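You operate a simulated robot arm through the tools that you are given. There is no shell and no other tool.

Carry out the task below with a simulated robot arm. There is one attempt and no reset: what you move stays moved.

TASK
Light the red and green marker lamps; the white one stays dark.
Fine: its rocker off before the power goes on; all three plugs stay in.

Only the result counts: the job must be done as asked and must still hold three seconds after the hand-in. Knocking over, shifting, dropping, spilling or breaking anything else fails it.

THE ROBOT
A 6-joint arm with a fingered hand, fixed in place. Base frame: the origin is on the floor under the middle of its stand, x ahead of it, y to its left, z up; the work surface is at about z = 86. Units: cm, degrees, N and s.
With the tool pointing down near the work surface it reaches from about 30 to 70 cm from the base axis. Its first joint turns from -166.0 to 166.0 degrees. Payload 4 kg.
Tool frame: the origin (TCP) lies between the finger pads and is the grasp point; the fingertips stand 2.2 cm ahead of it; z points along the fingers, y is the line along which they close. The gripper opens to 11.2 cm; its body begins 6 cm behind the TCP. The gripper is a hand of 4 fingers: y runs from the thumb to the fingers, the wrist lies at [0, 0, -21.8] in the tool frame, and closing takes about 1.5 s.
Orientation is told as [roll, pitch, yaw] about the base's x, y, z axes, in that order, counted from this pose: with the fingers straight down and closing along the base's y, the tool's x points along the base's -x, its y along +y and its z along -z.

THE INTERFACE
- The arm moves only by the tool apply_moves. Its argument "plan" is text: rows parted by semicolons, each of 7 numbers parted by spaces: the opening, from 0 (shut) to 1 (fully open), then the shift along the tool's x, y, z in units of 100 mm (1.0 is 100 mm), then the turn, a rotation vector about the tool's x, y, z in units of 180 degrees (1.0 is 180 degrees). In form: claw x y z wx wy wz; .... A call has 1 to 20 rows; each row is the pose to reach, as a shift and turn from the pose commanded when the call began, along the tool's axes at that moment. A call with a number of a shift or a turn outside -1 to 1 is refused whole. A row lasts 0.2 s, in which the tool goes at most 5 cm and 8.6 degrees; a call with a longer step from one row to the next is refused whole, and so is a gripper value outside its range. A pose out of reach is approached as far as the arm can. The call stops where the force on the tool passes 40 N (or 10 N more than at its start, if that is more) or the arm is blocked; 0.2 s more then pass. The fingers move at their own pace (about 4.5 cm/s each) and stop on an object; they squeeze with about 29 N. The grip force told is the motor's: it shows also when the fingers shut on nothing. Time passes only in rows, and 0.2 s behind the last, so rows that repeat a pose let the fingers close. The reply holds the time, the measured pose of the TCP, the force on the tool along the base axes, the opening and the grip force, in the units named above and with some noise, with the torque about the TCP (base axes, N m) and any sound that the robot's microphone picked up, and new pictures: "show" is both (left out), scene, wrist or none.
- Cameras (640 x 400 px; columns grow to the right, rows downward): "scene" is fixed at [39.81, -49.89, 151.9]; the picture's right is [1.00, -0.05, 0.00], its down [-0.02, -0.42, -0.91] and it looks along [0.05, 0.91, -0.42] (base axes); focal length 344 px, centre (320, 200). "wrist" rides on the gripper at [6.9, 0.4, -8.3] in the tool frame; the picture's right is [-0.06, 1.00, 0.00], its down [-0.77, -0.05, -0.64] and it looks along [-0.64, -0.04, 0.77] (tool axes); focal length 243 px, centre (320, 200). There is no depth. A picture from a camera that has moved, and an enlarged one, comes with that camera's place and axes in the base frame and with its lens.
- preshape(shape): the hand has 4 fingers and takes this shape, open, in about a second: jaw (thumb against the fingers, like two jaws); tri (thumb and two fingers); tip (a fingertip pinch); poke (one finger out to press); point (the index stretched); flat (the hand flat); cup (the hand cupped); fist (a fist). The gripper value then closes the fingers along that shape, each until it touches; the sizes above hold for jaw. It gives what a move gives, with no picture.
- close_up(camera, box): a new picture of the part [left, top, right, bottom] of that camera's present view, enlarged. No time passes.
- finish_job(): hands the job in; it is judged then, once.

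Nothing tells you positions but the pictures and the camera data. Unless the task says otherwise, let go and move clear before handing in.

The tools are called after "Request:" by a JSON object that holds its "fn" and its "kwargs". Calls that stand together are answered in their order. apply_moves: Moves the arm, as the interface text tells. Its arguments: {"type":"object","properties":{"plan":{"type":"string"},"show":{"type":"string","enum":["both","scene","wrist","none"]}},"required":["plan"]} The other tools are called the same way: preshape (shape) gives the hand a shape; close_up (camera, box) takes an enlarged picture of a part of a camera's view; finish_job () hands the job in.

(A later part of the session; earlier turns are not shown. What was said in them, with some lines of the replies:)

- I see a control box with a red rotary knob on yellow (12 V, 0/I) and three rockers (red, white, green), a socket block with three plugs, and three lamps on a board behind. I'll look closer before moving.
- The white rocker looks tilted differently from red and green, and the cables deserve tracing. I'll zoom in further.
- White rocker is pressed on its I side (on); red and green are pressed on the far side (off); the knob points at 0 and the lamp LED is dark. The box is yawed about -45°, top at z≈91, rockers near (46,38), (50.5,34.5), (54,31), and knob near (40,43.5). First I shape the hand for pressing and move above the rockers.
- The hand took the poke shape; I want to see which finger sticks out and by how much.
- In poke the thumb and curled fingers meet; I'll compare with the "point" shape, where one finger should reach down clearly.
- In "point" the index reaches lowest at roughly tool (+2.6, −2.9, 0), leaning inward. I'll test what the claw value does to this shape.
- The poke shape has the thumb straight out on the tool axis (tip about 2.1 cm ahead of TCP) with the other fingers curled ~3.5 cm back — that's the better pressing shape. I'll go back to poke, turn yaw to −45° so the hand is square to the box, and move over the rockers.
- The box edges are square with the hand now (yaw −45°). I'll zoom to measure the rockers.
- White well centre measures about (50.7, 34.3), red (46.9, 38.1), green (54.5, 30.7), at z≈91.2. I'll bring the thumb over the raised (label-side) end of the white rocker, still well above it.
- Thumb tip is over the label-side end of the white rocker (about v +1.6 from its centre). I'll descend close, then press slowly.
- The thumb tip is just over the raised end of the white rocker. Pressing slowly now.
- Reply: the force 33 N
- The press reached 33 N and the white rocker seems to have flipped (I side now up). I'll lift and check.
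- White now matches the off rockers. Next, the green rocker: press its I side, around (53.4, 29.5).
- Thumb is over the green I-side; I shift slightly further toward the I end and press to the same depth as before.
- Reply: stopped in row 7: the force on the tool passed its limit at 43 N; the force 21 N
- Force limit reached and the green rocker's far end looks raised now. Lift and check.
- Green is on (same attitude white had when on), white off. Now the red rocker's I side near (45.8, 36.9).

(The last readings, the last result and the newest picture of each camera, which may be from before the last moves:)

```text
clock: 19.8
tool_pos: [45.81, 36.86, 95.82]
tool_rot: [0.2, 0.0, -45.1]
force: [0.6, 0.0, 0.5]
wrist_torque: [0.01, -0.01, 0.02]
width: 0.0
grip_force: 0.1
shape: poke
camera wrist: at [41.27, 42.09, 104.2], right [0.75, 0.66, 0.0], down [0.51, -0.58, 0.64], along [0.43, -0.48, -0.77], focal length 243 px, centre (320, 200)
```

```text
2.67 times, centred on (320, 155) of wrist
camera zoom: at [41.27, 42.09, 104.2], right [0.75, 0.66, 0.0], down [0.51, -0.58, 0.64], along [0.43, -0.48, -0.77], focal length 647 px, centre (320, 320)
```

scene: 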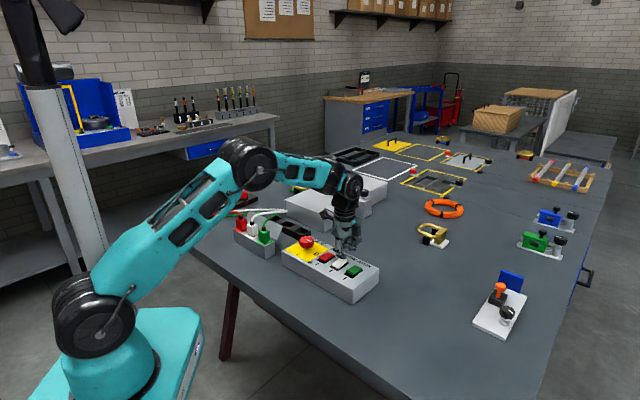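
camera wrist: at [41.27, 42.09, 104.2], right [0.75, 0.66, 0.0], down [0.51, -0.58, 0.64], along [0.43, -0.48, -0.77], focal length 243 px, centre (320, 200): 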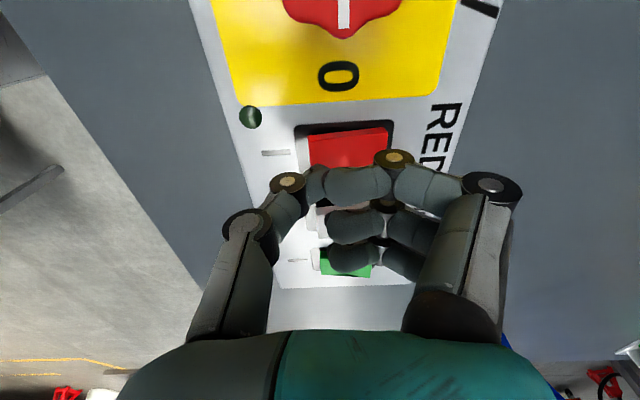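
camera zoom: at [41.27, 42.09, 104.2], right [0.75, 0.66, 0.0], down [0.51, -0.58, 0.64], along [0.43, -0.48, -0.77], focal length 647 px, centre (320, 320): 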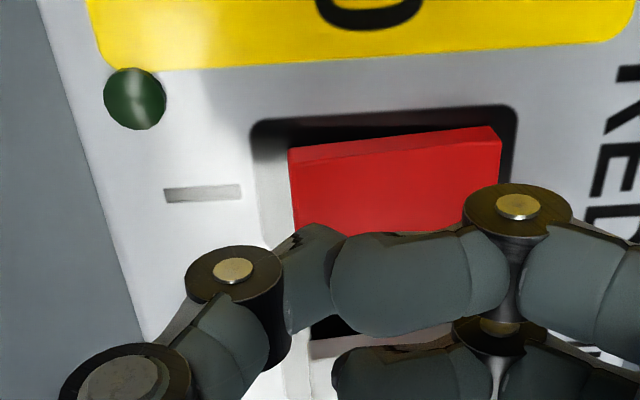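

Alignment over the red I-side matches the green approach. Pressing the same way.

Request:
{"fn": "apply_moves", "kwargs": {"plan": "1 0 -0.025 0.04 0 0 0; 1 0 -0.025 0.08 0 0 0; 1 0 -0.025 0.11 0 0 0; 1 0 -0.025 0.13 0 0 0; 1 0 -0.025 0.15 0 0 0; 1 0 -0.025 0.165 0 0 0; 1 0 -0.025 0.18 0 0 0", "show": "none"}}

Request:
{"fn": "apply_moves", "kwargs": {"plan": "1 0 0 -0.1 0 0 0; 1 0 0 -0.3 0 0 0; 1 0 0 -0.5 0 0 0; 1 0 0 -0.5 0 0 0", "show": "both"}}

Request:
{"fn": "close_up", "kwargs": {"camera": "scene", "box": [312, 248, 368, 283]}}

Request:
{"fn": "close_up", "kwargs": {"camera": "wrist", "box": [200, 0, 440, 180]}}

```text
clock: 21.2
tool_pos: [45.53, 36.81, 94.7]
tool_rot: [0.3, 0.0, -44.9]
force: [-4.9, -5.0, 19.5]
wrist_torque: [-0.07, 0.1, -0.01]
width: 0.0
grip_force: 0.0
shape: poke
stopped in row 7: the force on the tool passed its limit at 43 N (the readings are from after the stop); the commanded pose is now the measured one
```

```text
clock: 22.2
tool_pos: [45.68, 36.65, 99.37]
tool_rot: [0.2, 0.0, -44.8]
force: [0.1, -0.2, -0.5]
wrist_torque: [0.04, 0.01, 0.0]
width: 0.01
grip_force: 0.1
shape: poke
camera wrist: at [40.99, 41.94, 107.8], right [0.75, 0.66, 0.0], down [0.51, -0.58, 0.64], along [0.43, -0.48, -0.77], focal length 243 px, centre (320, 200)
```

scene: 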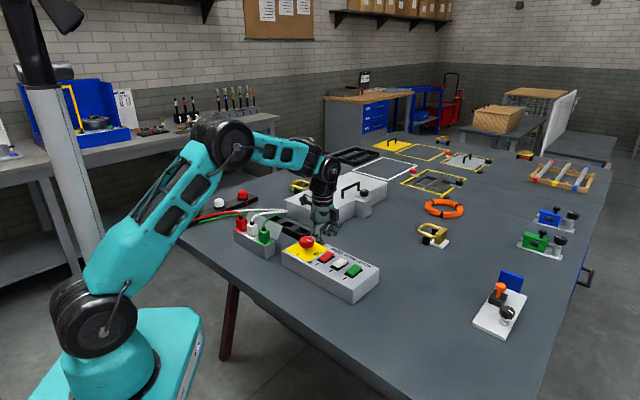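
wrist: 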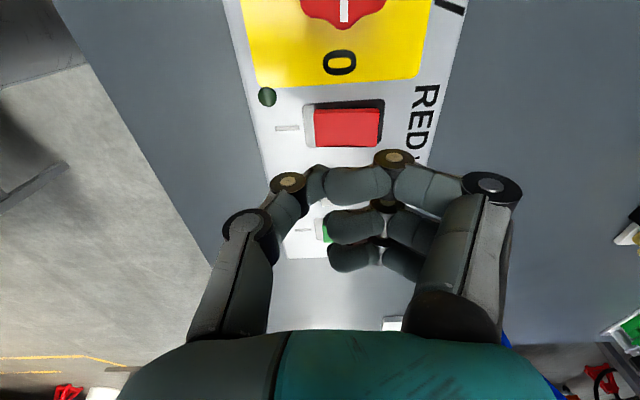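

```text
11.43 times, centred on (340, 266) of scene
camera zoom: at [39.81, -49.89, 151.9], right [1.0, -0.05, 0.0], down [-0.02, -0.42, -0.91], along [0.05, 0.91, -0.42], focal length 3937 px, centre (91, -549)
```

zoom: 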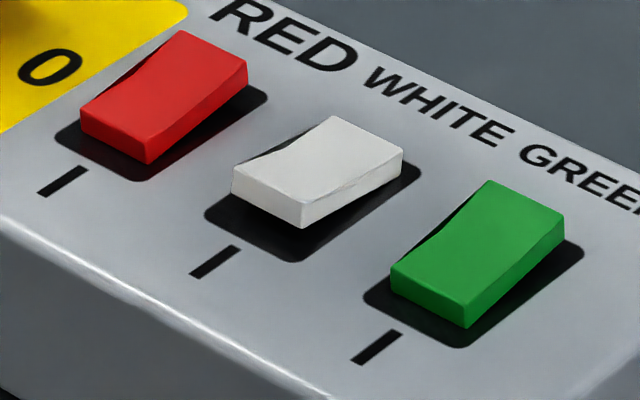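

```text
2.22 times, centred on (320, 90) of wrist
camera zoom: at [40.99, 41.94, 107.8], right [0.75, 0.66, 0.0], down [0.51, -0.58, 0.64], along [0.43, -0.48, -0.77], focal length 539 px, centre (320, 444)
```

zoom: 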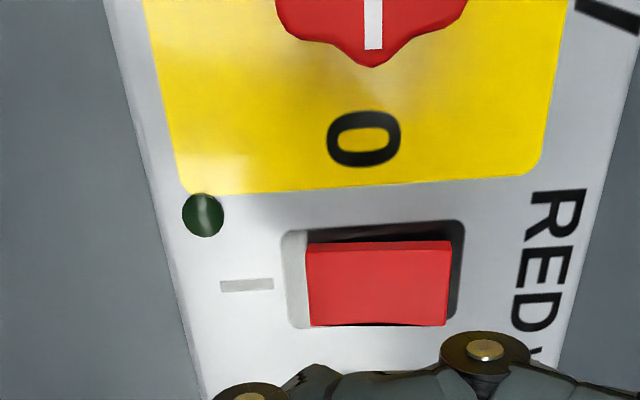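

Red and green are on, white off, LED still dark. Before powering, I'll take a look at the lamp board and cabling unobstructed.

Request:
{"fn": "close_up", "kwargs": {"camera": "scene", "box": [165, 180, 265, 245]}}

Request:
{"fn": "close_up", "kwargs": {"camera": "scene", "box": [225, 205, 345, 275]}}

```text
6.15 times, centred on (215, 212) of scene
camera zoom: at [39.81, -49.89, 151.9], right [1.0, -0.05, 0.0], down [-0.02, -0.42, -0.91], along [0.05, 0.91, -0.42], focal length 2120 px, centre (966, 123)
```

zoom: 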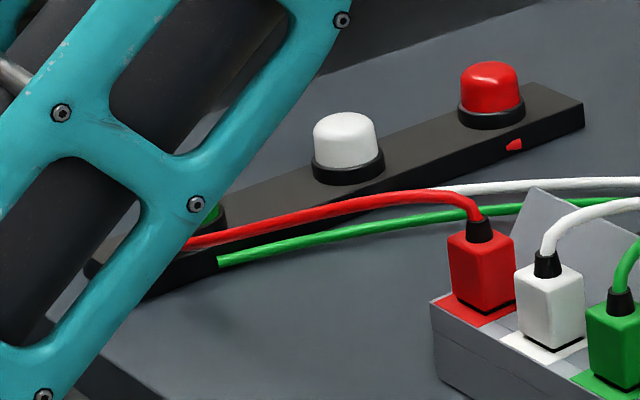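

```text
5.33 times, centred on (285, 240) of scene
camera zoom: at [39.81, -49.89, 151.9], right [1.0, -0.05, 0.0], down [-0.02, -0.42, -0.91], along [0.05, 0.91, -0.42], focal length 1837 px, centre (507, -13)
```

zoom: 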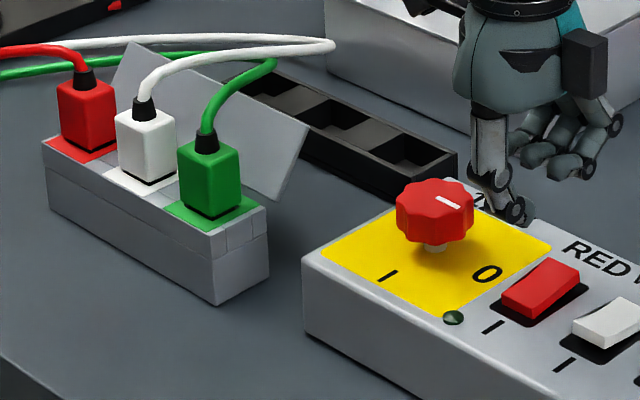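

Plugs sit in matching sockets and the wiring is plausible. Now the knob: pointer at 0 (+u), I lies 90° clockwise from above. I'll rise, turn yaw back toward +45°, and take a good look at the knob.

Request:
{"fn": "apply_moves", "kwargs": {"plan": "1 0.05 0 -0.3 0 0 0; 1 0.1 0 -0.6 0 0 -0.04; 1 0.15 0 -0.9 0 0 -0.08; 1 0.2 0 -1.0 0 0 -0.12; 1 0.2 0 -1.0 0 0 -0.16; 1 0.2 0 -1.0 0 0 -0.2; 1 0.2 0 -1.0 0 0 -0.24; 1 0.2 0 -1.0 0 0 -0.28; 1 0.2 0 -1.0 0 0 -0.32; 1 0.2 0 -1.0 0 0 -0.36; 1 0.2 0 -1.0 0 0 -0.4; 1 0.2 0 -1.0 0 0 -0.44; 1 0.2 0 -1.0 0 0 -0.48; 1 0.2 0 -1.0 0 0 -0.5; 1 0.2 0 -1.0 0 0 -0.5", "show": "none"}}

Request:
{"fn": "preshape", "kwargs": {"shape": "tri"}}

Request:
{"fn": "apply_moves", "kwargs": {"plan": "1 0 0 0 0 0 0; 1 0 0 0 0 0 0", "show": "both"}}

```text
clock: 25.4
tool_pos: [44.19, 38.06, 109.46]
tool_rot: [0.1, -0.2, 45.2]
force: [-0.2, 0.1, -0.7]
wrist_torque: [0.03, 0.01, -0.01]
width: 0.02
grip_force: 0.0
shape: poke
```

```text
clock: 26.3
tool_pos: [44.18, 38.14, 109.53]
tool_rot: [0.0, -0.1, 45.1]
force: [0.6, 0.1, 0.2]
wrist_torque: [0.03, -0.01, 0.03]
width: 11.22
grip_force: 0.0
shape: tri
```

```text
clock: 26.9
tool_pos: [44.15, 38.17, 109.45]
tool_rot: [-0.1, -0.2, 45.1]
force: [-0.6, -0.2, -0.3]
wrist_torque: [-0.01, 0.0, -0.01]
width: 11.22
grip_force: 0.1
shape: tri
camera wrist: at [38.96, 33.57, 117.8], right [-0.66, 0.75, 0.0], down [0.57, 0.51, 0.64], along [0.48, 0.43, -0.76], focal length 243 px, centre (320, 200)
```

scene: 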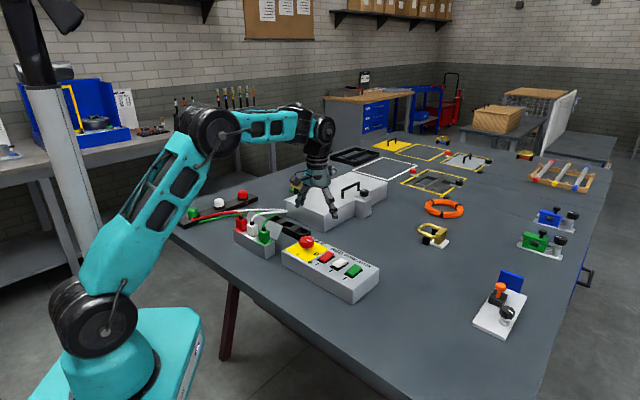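
wrist: 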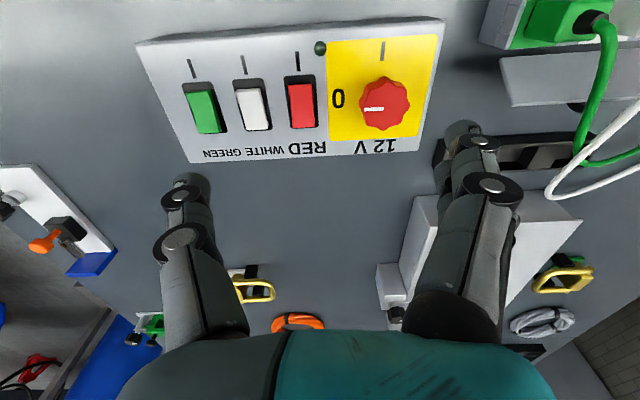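

Clear view of the knob from this side, pointer at 0. Zooming to measure it and see the tri hand shape.

Request:
{"fn": "close_up", "kwargs": {"camera": "wrist", "box": [310, 20, 460, 160]}}

Request:
{"fn": "close_up", "kwargs": {"camera": "scene", "box": [270, 130, 370, 230]}}

Request:
{"fn": "close_up", "kwargs": {"camera": "wrist", "box": [400, 100, 560, 330]}}

```text
2.86 times, centred on (385, 90) of wrist
camera zoom: at [38.96, 33.57, 117.8], right [-0.66, 0.75, 0.0], down [0.57, 0.51, 0.64], along [0.48, 0.43, -0.76], focal length 693 px, centre (134, 514)
```

zoom: 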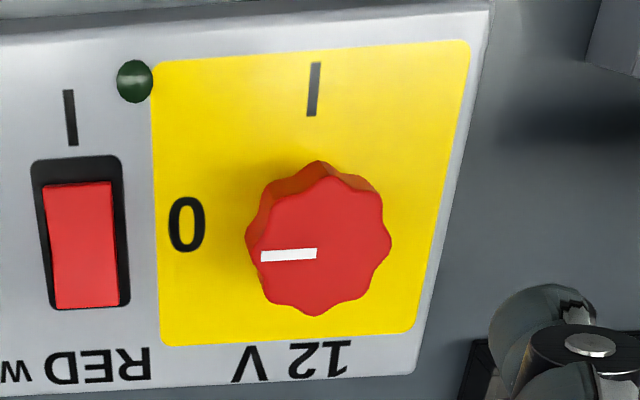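

```text
4.00 times, centred on (320, 180) of scene
camera zoom: at [39.81, -49.89, 151.9], right [1.0, -0.05, 0.0], down [-0.02, -0.42, -0.91], along [0.05, 0.91, -0.42], focal length 1378 px, centre (320, 280)
```

zoom: 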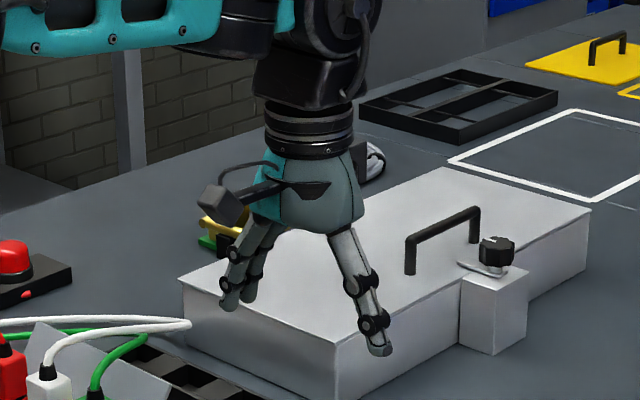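

```text
1.74 times, centred on (480, 215) of wrist
camera zoom: at [38.96, 33.57, 117.8], right [-0.66, 0.75, 0.0], down [0.57, 0.51, 0.64], along [0.48, 0.43, -0.76], focal length 422 px, centre (42, 174)
```

zoom: 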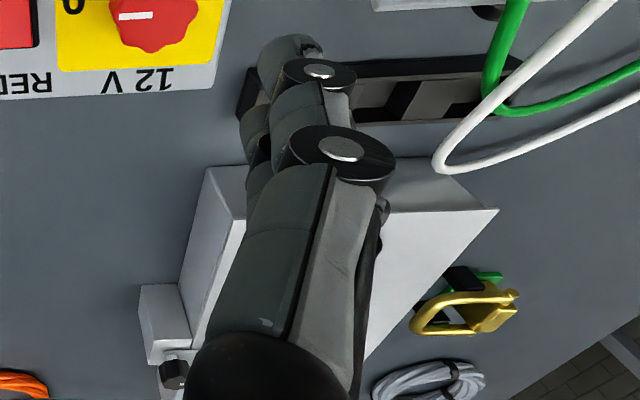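

Knob axis comes out at about (40.8, 43.5), its top at z≈94.4, ~4.4 cm across; tri gives thumb plus two fingers, good for this. I'll narrow the opening to ~7 cm and move above the knob.

Request:
{"fn": "apply_moves", "kwargs": {"plan": "0.65 -0.03 0.13 0.1 0 0 0; 0.65 -0.06 0.26 0.2 0 0 0; 0.65 -0.09 0.39 0.3 0 0 0; 0.65 -0.12 0.52 0.5 0 0 0; 0.65 -0.142 0.612 0.7 0 0 0; 0.65 -0.142 0.612 0.9 0 0 0; 0.65 -0.142 0.612 0.9 0 0 0", "show": "both"}}

Request:
{"fn": "close_up", "kwargs": {"camera": "wrist", "box": [160, 60, 560, 310]}}

Request:
{"fn": "close_up", "kwargs": {"camera": "scene", "box": [260, 190, 360, 270]}}

```text
clock: 28.5
tool_pos: [40.96, 43.61, 100.56]
tool_rot: [-0.1, -0.2, 45.1]
force: [0.1, 0.4, 0.6]
wrist_torque: [0.04, -0.03, 0.0]
width: 7.32
grip_force: 0.1
shape: tri
camera wrist: at [35.68, 38.92, 108.77], right [-0.66, 0.75, 0.0], down [0.57, 0.51, 0.65], along [0.48, 0.43, -0.76], focal length 243 px, centre (320, 200)
```

scene: 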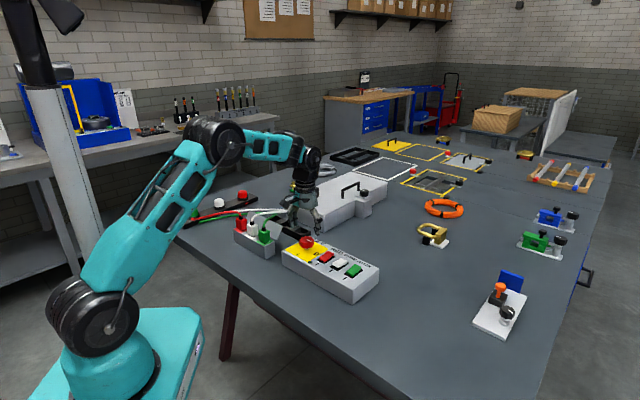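
wrist: 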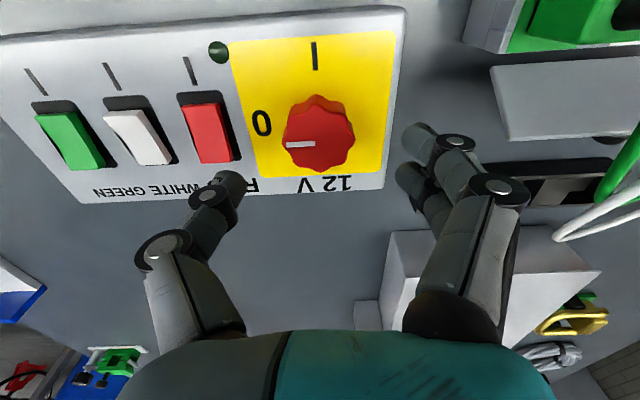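

```text
1.60 times, centred on (360, 185) of wrist
camera zoom: at [35.68, 38.92, 108.77], right [-0.66, 0.75, 0.0], down [0.57, 0.51, 0.65], along [0.48, 0.43, -0.76], focal length 388 px, centre (256, 224)
```

zoom: 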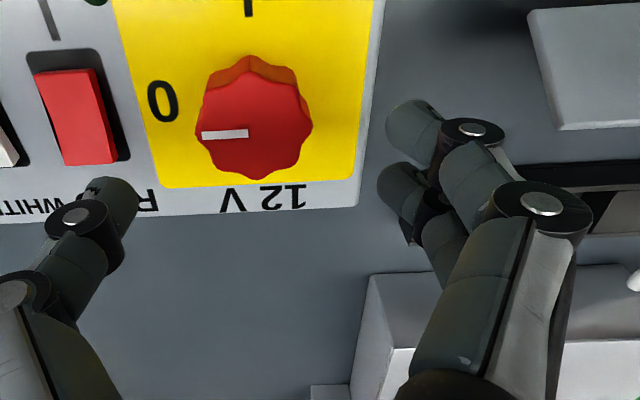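

```text
5.00 times, centred on (310, 230) of scene
camera zoom: at [39.81, -49.89, 151.9], right [1.0, -0.05, 0.0], down [-0.02, -0.42, -0.91], along [0.05, 0.91, -0.42], focal length 1723 px, centre (370, 50)
```

zoom: 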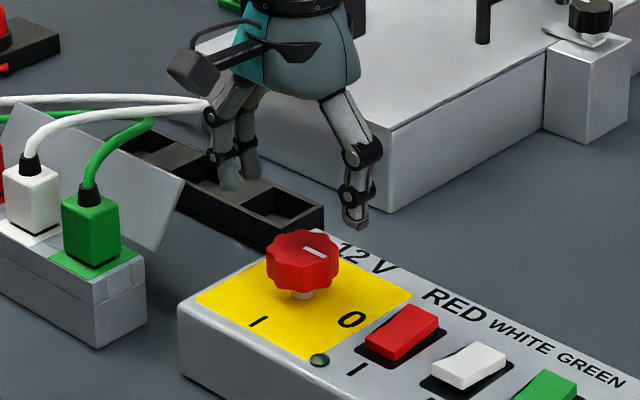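

Hand is centred over the knob (measured ≈(41.0, 43.5) vs TCP (40.85, 43.5)). Descending to grip height.

Request:
{"fn": "apply_moves", "kwargs": {"plan": "0.65 -0.005 -0.01 0.15 0 0 0; 0.65 -0.005 -0.01 0.3 0 0 0; 0.65 -0.005 -0.01 0.4 0 0 0; 0.65 -0.005 -0.01 0.5 0 0 0; 0.65 -0.005 -0.01 0.58 0 0 0; 0.65 -0.005 -0.01 0.63 0 0 0; 0.65 -0.005 -0.01 0.63 0 0 0", "show": "both"}}

Request:
{"fn": "close_up", "kwargs": {"camera": "wrist", "box": [160, 60, 560, 310]}}

Request:
{"fn": "close_up", "kwargs": {"camera": "scene", "box": [265, 205, 355, 275]}}

```text
clock: 30.1
tool_pos: [40.96, 43.33, 94.24]
tool_rot: [0.0, -0.2, 45.0]
force: [0.6, 1.0, -0.5]
wrist_torque: [0.0, 0.0, -0.01]
width: 7.32
grip_force: 0.0
shape: tri
camera wrist: at [35.76, 38.82, 102.57], right [-0.66, 0.75, 0.0], down [0.57, 0.51, 0.64], along [0.48, 0.43, -0.76], focal length 243 px, centre (320, 200)
```

scene: 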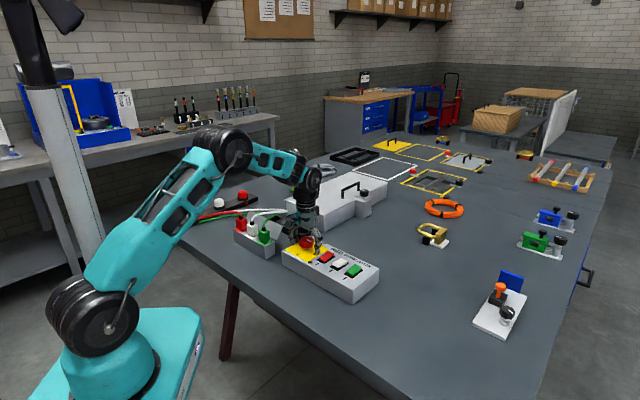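
wrist: 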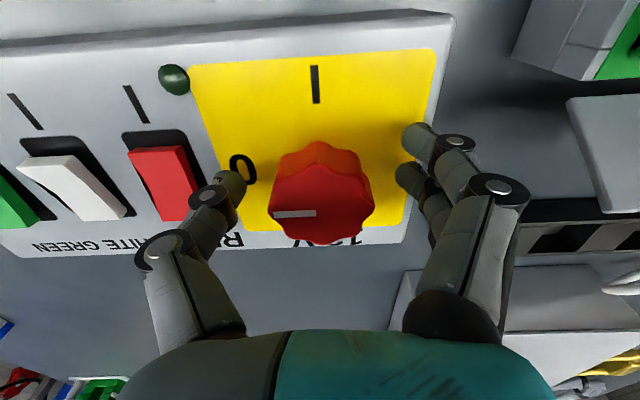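

```text
1.60 times, centred on (360, 185) of wrist
camera zoom: at [35.76, 38.82, 102.57], right [-0.66, 0.75, 0.0], down [0.57, 0.51, 0.64], along [0.48, 0.43, -0.76], focal length 388 px, centre (256, 224)
```

zoom: 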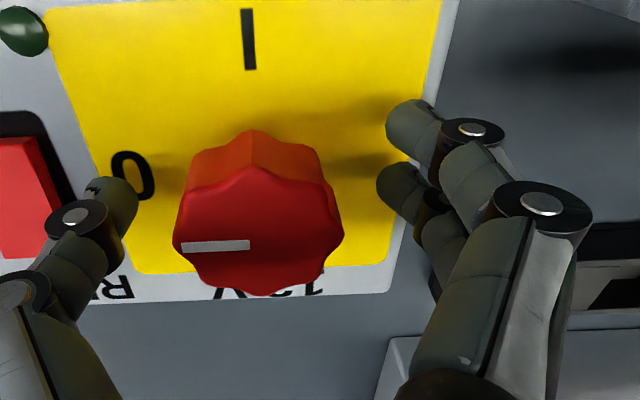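

```text
5.71 times, centred on (310, 240) of scene
camera zoom: at [39.81, -49.89, 151.9], right [1.0, -0.05, 0.0], down [-0.02, -0.42, -0.91], along [0.05, 0.91, -0.42], focal length 1969 px, centre (377, -29)
```

zoom: 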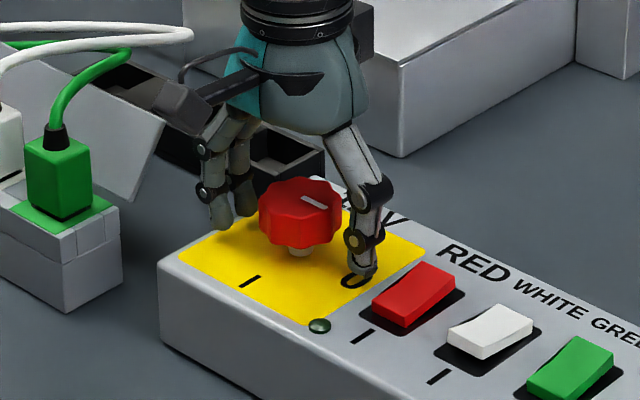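

Fingers straddle the knob with clearance all around; knob is ~0.2 cm farther along +v than the TCP, so I shift slightly and close the grip.

Request:
{"fn": "apply_moves", "kwargs": {"plan": "0.65 -0.03 0 0 0 0 0; 0.5 -0.03 0 0 0 0 0; 0.4 -0.03 0 0 0 0 0; 0.3 -0.03 0 0 0 0 0; 0.2 -0.03 0 0 0 0 0; 0.1 -0.03 0 0 0 0 0; 0 -0.03 0 0 0 0 0; 0 -0.03 0 0 0 0 0; 0 -0.03 0 0 0 0 0", "show": "both"}}

Request:
{"fn": "close_up", "kwargs": {"camera": "wrist", "box": [160, 60, 560, 310]}}

Request:
{"fn": "close_up", "kwargs": {"camera": "scene", "box": [265, 205, 355, 275]}}

```text
clock: 32.1
tool_pos: [41.19, 43.65, 94.18]
tool_rot: [-0.1, -0.2, 45.1]
force: [2.2, 1.7, -16.9]
wrist_torque: [0.0, -0.18, -0.06]
width: 3.3
grip_force: 28.9
shape: tri
camera wrist: at [36.01, 39.08, 102.53], right [-0.66, 0.75, 0.0], down [0.57, 0.51, 0.64], along [0.48, 0.43, -0.77], focal length 243 px, centre (320, 200)
```

scene: 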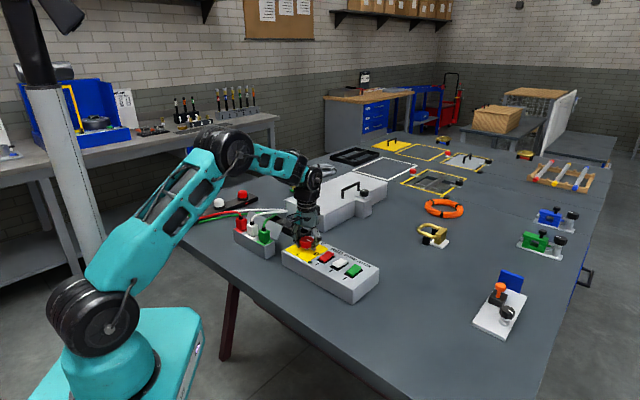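
wrist: 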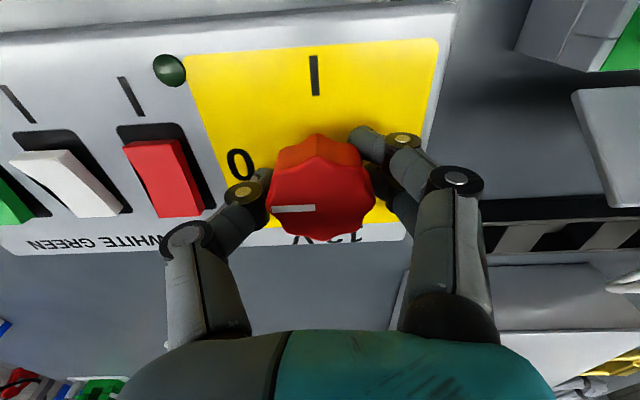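

```text
1.60 times, centred on (360, 185) of wrist
camera zoom: at [36.01, 39.08, 102.53], right [-0.66, 0.75, 0.0], down [0.57, 0.51, 0.64], along [0.48, 0.43, -0.77], focal length 388 px, centre (256, 224)
```

zoom: 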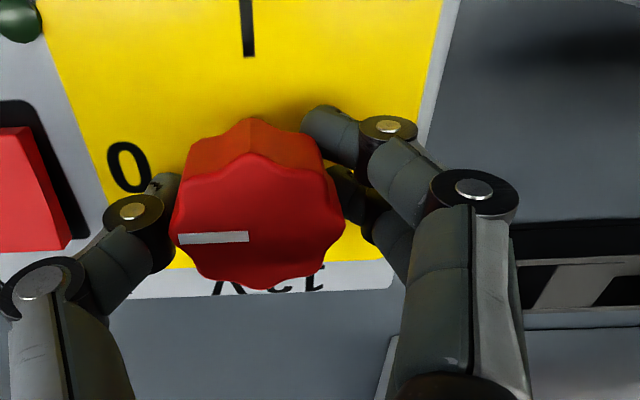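

```text
5.71 times, centred on (310, 240) of scene
camera zoom: at [39.81, -49.89, 151.9], right [1.0, -0.05, 0.0], down [-0.02, -0.42, -0.91], along [0.05, 0.91, -0.42], focal length 1969 px, centre (377, -29)
```

zoom: 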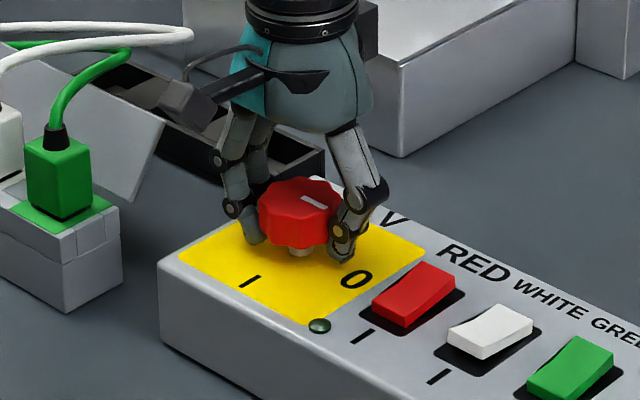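

The grip holds but pulls up with ~17 N because the tips hooked under the knob rim. I'll open, raise ~0.6 cm so the pads take the knob's side, and re-grip.

Request:
{"fn": "apply_moves", "kwargs": {"plan": "0.3 0 0 0 0 0 0; 0.6 0 0 0 0 0 0; 0.6 0 0 0 0 0 0; 0.6 0 0 0 0 0 0; 0.6 0 0 -0.03 0 0 0; 0.6 0 0 -0.06 0 0 0; 0.5 0 0 -0.06 0 0 0; 0.4 0 0 -0.06 0 0 0; 0.3 0 0 -0.06 0 0 0; 0.2 0 0 -0.06 0 0 0; 0.1 0 0 -0.06 0 0 0; 0 0 0 -0.06 0 0 0; 0 0 0 -0.06 0 0 0; 0 0 0 -0.06 0 0 0", "show": "both"}}

Request:
{"fn": "close_up", "kwargs": {"camera": "wrist", "box": [160, 60, 560, 310]}}

Request:
{"fn": "close_up", "kwargs": {"camera": "scene", "box": [265, 205, 355, 275]}}

```text
clock: 35.1
tool_pos: [41.14, 43.78, 94.86]
tool_rot: [-0.1, -0.2, 45.1]
force: [0.7, 1.2, -1.6]
wrist_torque: [0.04, -0.01, -0.04]
width: 3.54
grip_force: 29.1
shape: tri
camera wrist: at [35.94, 39.1, 103.11], right [-0.66, 0.75, 0.0], down [0.57, 0.51, 0.64], along [0.48, 0.43, -0.76], focal length 243 px, centre (320, 200)
```

scene: 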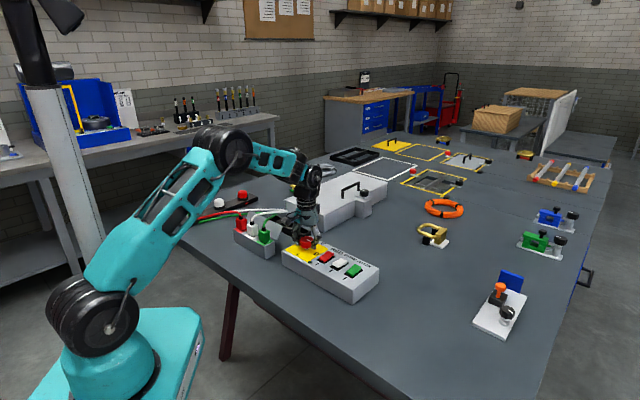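
wrist: 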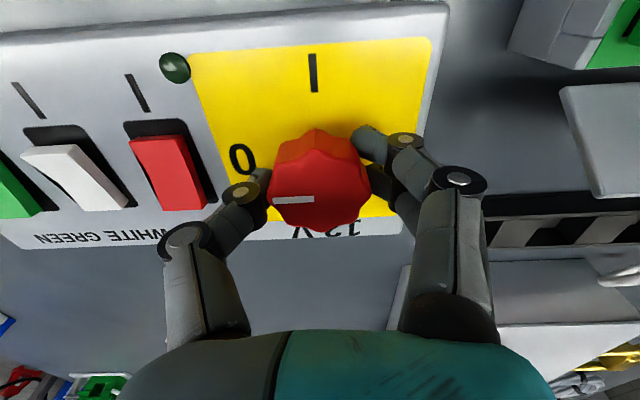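

```text
1.60 times, centred on (360, 185) of wrist
camera zoom: at [35.94, 39.1, 103.11], right [-0.66, 0.75, 0.0], down [0.57, 0.51, 0.64], along [0.48, 0.43, -0.76], focal length 388 px, centre (256, 224)
```

zoom: 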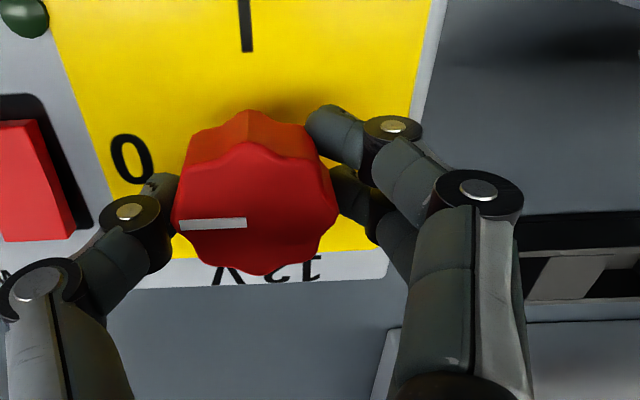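

```text
5.71 times, centred on (310, 240) of scene
camera zoom: at [39.81, -49.89, 151.9], right [1.0, -0.05, 0.0], down [-0.02, -0.42, -0.91], along [0.05, 0.91, -0.42], focal length 1969 px, centre (377, -29)
```

zoom: 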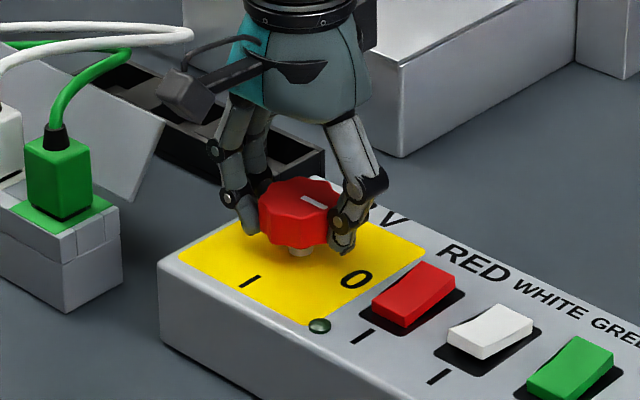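

Clean grip now (force ~1.6 N) with the TCP on the knob axis. Start turning clockwise (seen from above), first ~40° to check it follows.

Request:
{"fn": "apply_moves", "kwargs": {"plan": "0 0 0 0 0 0 0.025; 0 0 0 0 0 0 0.05; 0 0 0 0 0 0 0.075; 0 0 0 0 0 0 0.1; 0 0 0 0 0 0 0.125; 0 0 0 0 0 0 0.15; 0 0 0 0 0 0 0.175; 0 0 0 0 0 0 0.2; 0 0 0 0 0 0 0.225", "show": "both"}}

Request:
{"fn": "close_up", "kwargs": {"camera": "scene", "box": [265, 205, 355, 275]}}

```text
clock: 37.1
tool_pos: [41.31, 43.63, 94.78]
tool_rot: [0.1, -0.2, 4.4]
force: [4.0, -8.6, 2.3]
wrist_torque: [-0.14, -0.07, 0.09]
width: 3.55
grip_force: 28.3
shape: tri
camera wrist: at [34.31, 43.51, 103.1], right [-0.01, 1.0, 0.0], down [0.76, 0.01, 0.64], along [0.64, 0.01, -0.76], focal length 243 px, centre (320, 200)
```

scene: 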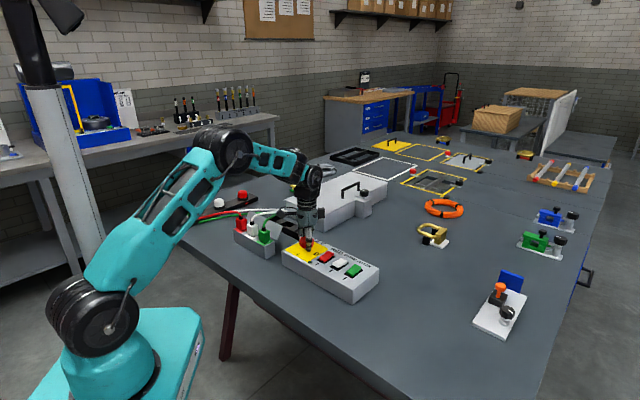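
wrist: 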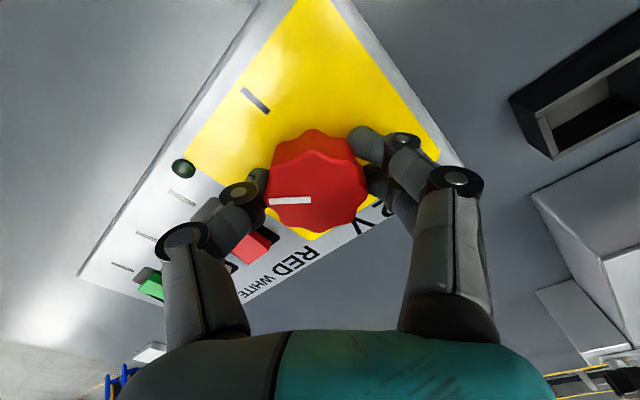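

```text
5.71 times, centred on (310, 240) of scene
camera zoom: at [39.81, -49.89, 151.9], right [1.0, -0.05, 0.0], down [-0.02, -0.42, -0.91], along [0.05, 0.91, -0.42], focal length 1969 px, centre (377, -29)
```

zoom: 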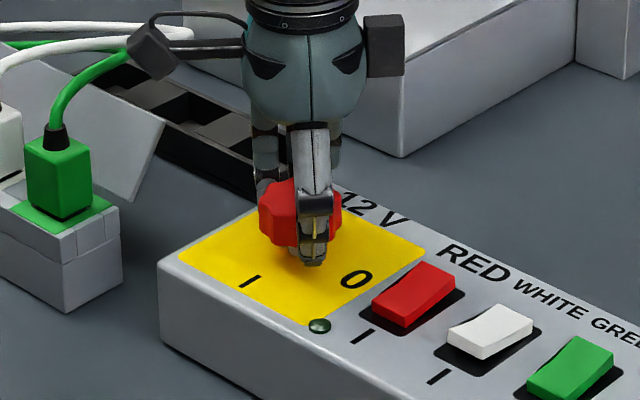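

The knob follows the hand (pointer turned 40° relative to the panel). Continuing the remaining ~50°, easing the small side force.

Request:
{"fn": "apply_moves", "kwargs": {"plan": "0 -0.004 -0.008 0 0 0 0.025; 0 -0.004 -0.008 0 0 0 0.05; 0 -0.004 -0.008 0 0 0 0.075; 0 -0.004 -0.008 0 0 0 0.1; 0 -0.004 -0.008 0 0 0 0.125; 0 -0.004 -0.008 0 0 0 0.15; 0 -0.004 -0.008 0 0 0 0.175; 0 -0.004 -0.008 0 0 0 0.2; 0 -0.004 -0.008 0 0 0 0.225; 0 -0.004 -0.008 0 0 0 0.25; 0 -0.004 -0.008 0 0 0 0.275; 0 -0.004 -0.008 0 0 0 0.275", "show": "both"}}

Request:
{"fn": "close_up", "kwargs": {"camera": "scene", "box": [265, 205, 355, 275]}}

Request:
{"fn": "close_up", "kwargs": {"camera": "scene", "box": [165, 180, 265, 245]}}

```text
clock: 39.7
tool_pos: [41.22, 43.46, 94.9]
tool_rot: [0.1, 0.0, -45.2]
force: [10.4, -29.2, -0.3]
wrist_torque: [-0.54, -0.14, 0.27]
width: 3.57
grip_force: 29.0
shape: tri
camera wrist: at [36.71, 48.67, 103.13], right [0.75, 0.66, 0.0], down [0.5, -0.58, 0.64], along [0.42, -0.48, -0.77], focal length 243 px, centre (320, 200)
```

scene: 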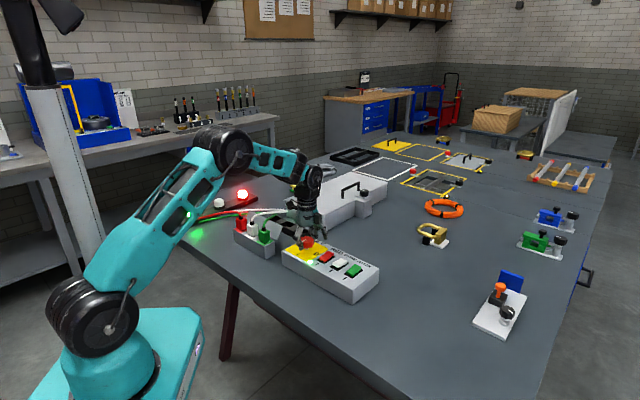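
wrist: 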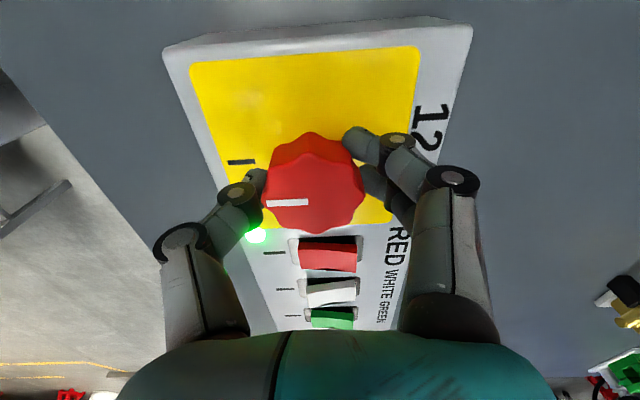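

```text
5.71 times, centred on (310, 240) of scene
camera zoom: at [39.81, -49.89, 151.9], right [1.0, -0.05, 0.0], down [-0.02, -0.42, -0.91], along [0.05, 0.91, -0.42], focal length 1969 px, centre (377, -29)
```

zoom: 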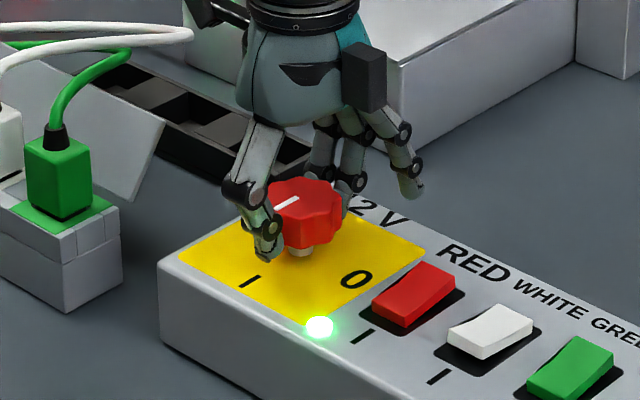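

```text
6.15 times, centred on (215, 212) of scene
camera zoom: at [39.81, -49.89, 151.9], right [1.0, -0.05, 0.0], down [-0.02, -0.42, -0.91], along [0.05, 0.91, -0.42], focal length 2120 px, centre (966, 123)
```

zoom: 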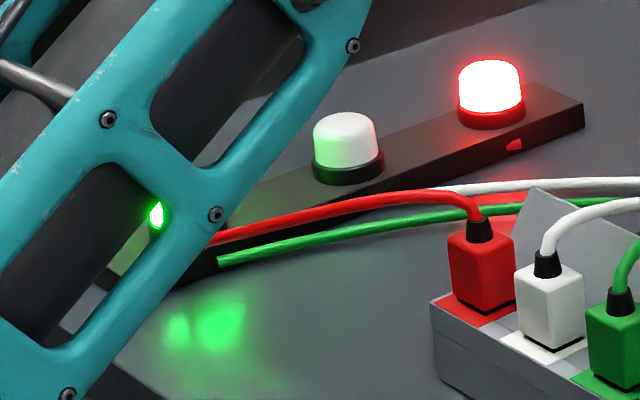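

Power LED is lit, red and green lamps glow, white is dark. I'll ease the side load, open the hand, and rise straight up.

Request:
{"fn": "apply_moves", "kwargs": {"plan": "0 -0.01 -0.005 0 0 0 0; 0 -0.018 -0.009 0 0 0 0; 0.2 -0.018 -0.009 0 0 0 0; 0.4 -0.018 -0.009 0 0 0 0; 0.6 -0.018 -0.009 0 0 0 0; 0.6 -0.018 -0.009 0 0 0 0; 0.6 -0.018 -0.009 0 0 0 0; 0.6 -0.018 -0.009 0 0 0 0", "show": "both"}}

Request:
{"fn": "close_up", "kwargs": {"camera": "scene", "box": [265, 205, 355, 275]}}

```text
clock: 41.5
tool_pos: [41.27, 43.4, 94.84]
tool_rot: [0.2, 0.0, -44.8]
force: [-0.6, 1.2, 0.3]
wrist_torque: [0.0, 0.0, 0.02]
width: 6.66
grip_force: 0.0
shape: tri
camera wrist: at [36.69, 48.61, 103.13], right [0.75, 0.66, 0.0], down [0.51, -0.58, 0.64], along [0.43, -0.48, -0.77], focal length 243 px, centre (320, 200)
```

scene: 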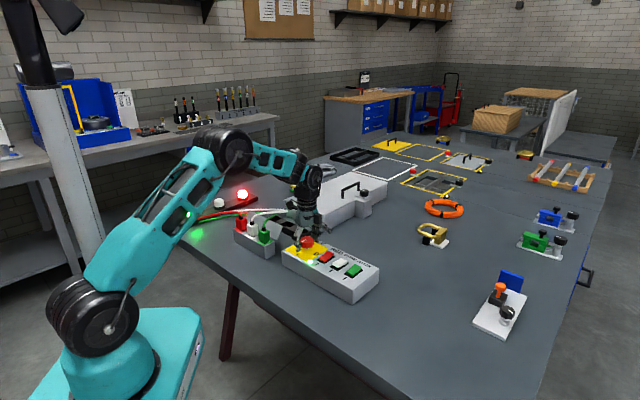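
wrist: 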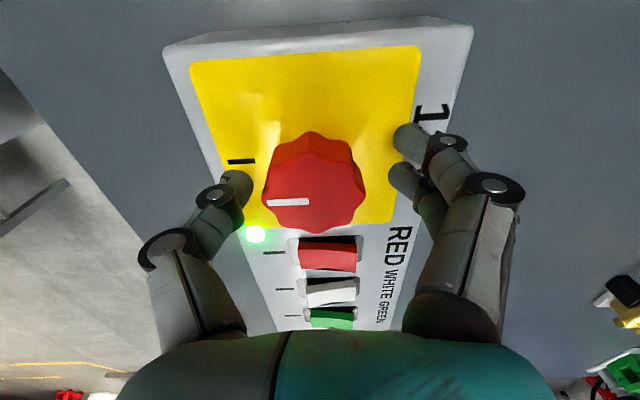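

```text
5.71 times, centred on (310, 240) of scene
camera zoom: at [39.81, -49.89, 151.9], right [1.0, -0.05, 0.0], down [-0.02, -0.42, -0.91], along [0.05, 0.91, -0.42], focal length 1969 px, centre (377, -29)
```

zoom: 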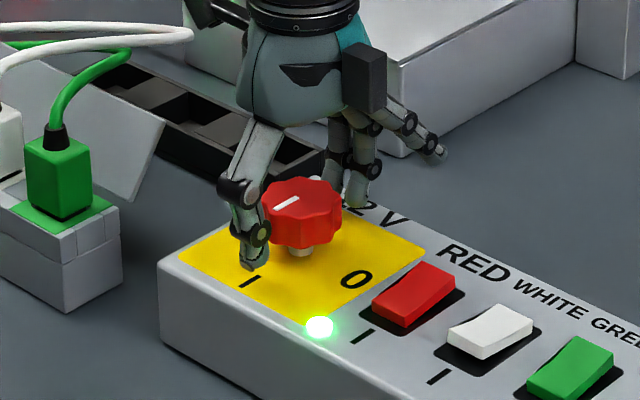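

Released; the knob stays at I and the LED is on. Now straight up and clear.

Request:
{"fn": "apply_moves", "kwargs": {"plan": "0.6 0 0 -0.15 0 0 0; 0.6 0 0 -0.35 0 0 0; 0.6 0 0 -0.6 0 0 0; 0.6 0 0 -0.85 0 0 0; 0.6 0 0 -1.0 0 0 0; 0.6 0 0 -1.0 0 0 0", "show": "none"}}

Request:
{"fn": "apply_moves", "kwargs": {"plan": "0.6 -0.1 0.2 -0.2 0 0 0; 0.6 -0.2 0.4 -0.4 0 0 0; 0.6 -0.3 0.6 -0.6 0 0 0; 0.6 -0.4 0.8 -0.8 0 0 0; 0.6 -0.4 0.8 -0.8 0 0 0; 0.6 -0.4 0.8 -0.8 0 0 0", "show": "both"}}

Request:
{"fn": "close_up", "kwargs": {"camera": "scene", "box": [165, 180, 265, 245]}}

Request:
{"fn": "close_up", "kwargs": {"camera": "scene", "box": [270, 225, 390, 305]}}

```text
clock: 42.9
tool_pos: [41.21, 43.5, 104.88]
tool_rot: [0.2, 0.0, -45.0]
force: [0.1, 0.0, -0.3]
wrist_torque: [0.01, 0.01, 0.0]
width: 6.69
grip_force: 0.0
shape: tri
```

```text
clock: 44.3
tool_pos: [47.97, 44.77, 111.84]
tool_rot: [0.2, 0.0, -44.9]
force: [0.5, -0.6, 0.0]
wrist_torque: [-0.01, 0.01, -0.01]
width: 6.68
grip_force: 0.0
shape: tri
out of reach, approached as far as the arm can: row 4, 5, 6
camera wrist: at [43.5, 49.99, 120.22], right [0.75, 0.66, 0.0], down [0.51, -0.58, 0.64], along [0.43, -0.48, -0.77], focal length 243 px, centre (320, 200)
```

scene: 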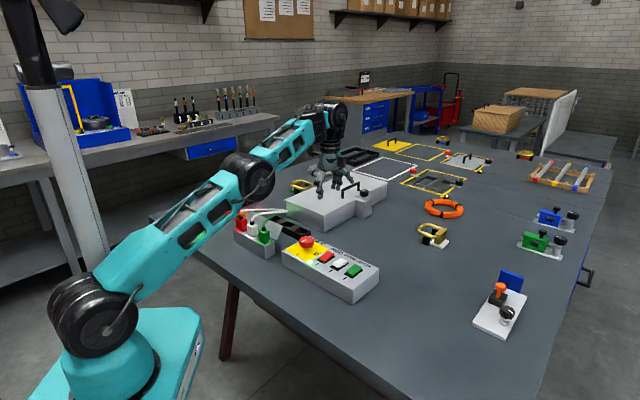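
wrist: 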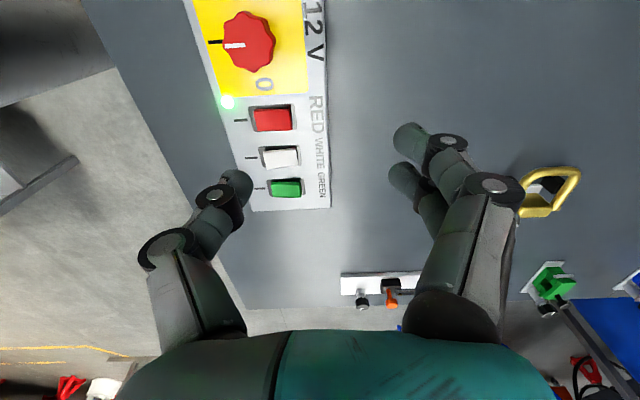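

```text
6.15 times, centred on (215, 212) of scene
camera zoom: at [39.81, -49.89, 151.9], right [1.0, -0.05, 0.0], down [-0.02, -0.42, -0.91], along [0.05, 0.91, -0.42], focal length 2120 px, centre (966, 123)
```

zoom: 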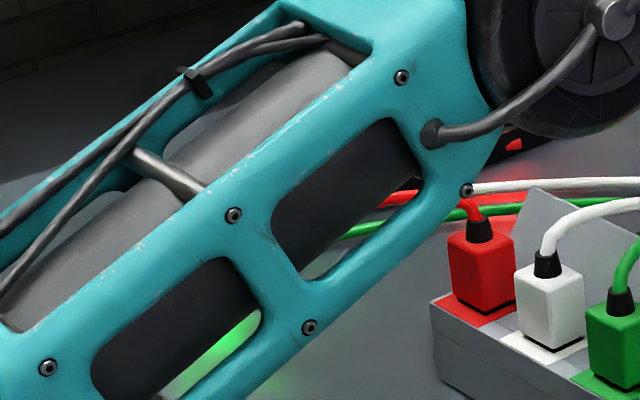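

```text
5.00 times, centred on (330, 265) of scene
camera zoom: at [39.81, -49.89, 151.9], right [1.0, -0.05, 0.0], down [-0.02, -0.42, -0.91], along [0.05, 0.91, -0.42], focal length 1723 px, centre (270, -125)
```

zoom: 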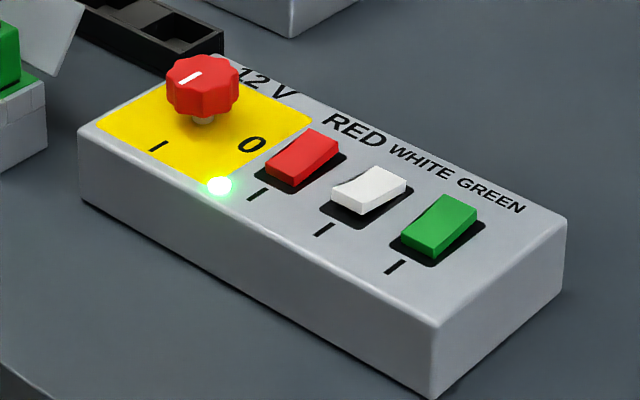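

Everything is holding, but the arm is stretched across my view of the lamps. I'll pull back toward the base at height to see all three lamps.

Request:
{"fn": "apply_moves", "kwargs": {"plan": "0.6 0 -0.2 0 0 0 0; 0.6 0 -0.4 0 0 0 0; 0.6 0 -0.6 0 0 0 0; 0.6 0 -0.8 0 0 0 0; 0.6 0 -1.0 -0.1 0 0 0; 0.6 0 -1.0 -0.2 0 0 0; 0.6 0 -1.0 -0.2 0 0 0", "show": "none"}}

Request:
{"fn": "apply_moves", "kwargs": {"plan": "0.6 -0.2 -0.2 0 0 0 0; 0.6 -0.4 -0.4 0 0 0 0; 0.6 -0.6 -0.5 0 0 0 0; 0.6 -0.8 -0.5 0 0 0 0; 0.6 -1.0 -0.5 0 0 0 0; 0.6 -1.0 -0.5 0 0 0 0", "show": "scene"}}

Request:
{"fn": "close_up", "kwargs": {"camera": "scene", "box": [165, 180, 285, 265]}}

```text
clock: 45.9
tool_pos: [41.12, 37.77, 114.06]
tool_rot: [0.2, 0.0, -44.9]
force: [0.1, -0.1, 0.9]
wrist_torque: [0.01, 0.0, -0.01]
width: 6.7
grip_force: 0.1
shape: tri
```

```text
clock: 47.3
tool_pos: [44.61, 27.06, 113.99]
tool_rot: [0.2, 0.0, -44.8]
force: [-1.0, -0.9, -0.8]
wrist_torque: [0.0, 0.0, 0.0]
width: 6.68
grip_force: 0.0
shape: tri
```

scene: 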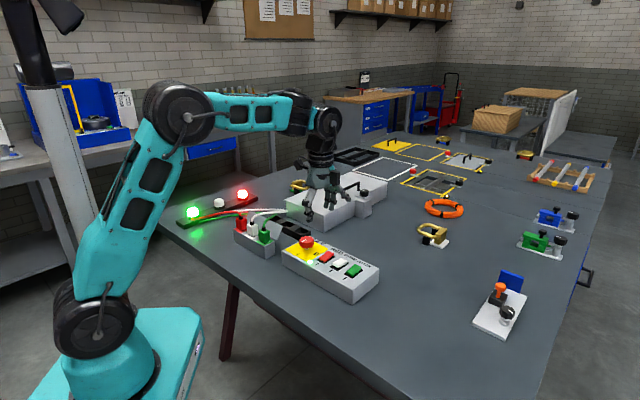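

```text
4.71 times, centred on (225, 222) of scene
camera zoom: at [39.81, -49.89, 151.9], right [1.0, -0.05, 0.0], down [-0.02, -0.42, -0.91], along [0.05, 0.91, -0.42], focal length 1621 px, centre (767, 94)
```

zoom: 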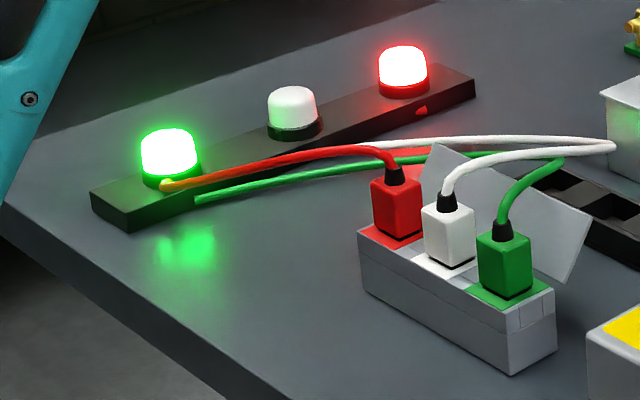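

The red and green lamps are lit and the white one is dark. All three plugs are in, nothing else has moved, and the hand is clear, so I'm handing in.

Request:
{"fn": "finish_job", "kwargs": {}}

```text
The job is handed in.
```

The job is handed in: the red and green marker lamps are lit and the white one is dark.

- **Order:** I switched the white rocker off first, then the green and red rockers on. Only then did I turn the knob from 0 to I.
- **Plugs:** all three are still in their sockets.
- **Surroundings:** nothing else looked moved in the last pictures. The power light was on, and the hand was open and well above the table.

Pressing green and red each tripped the force stop at about 43 N, and the knob turn ended with about 30 N of sideways load. The control box showed no shift in the pictures afterwards.
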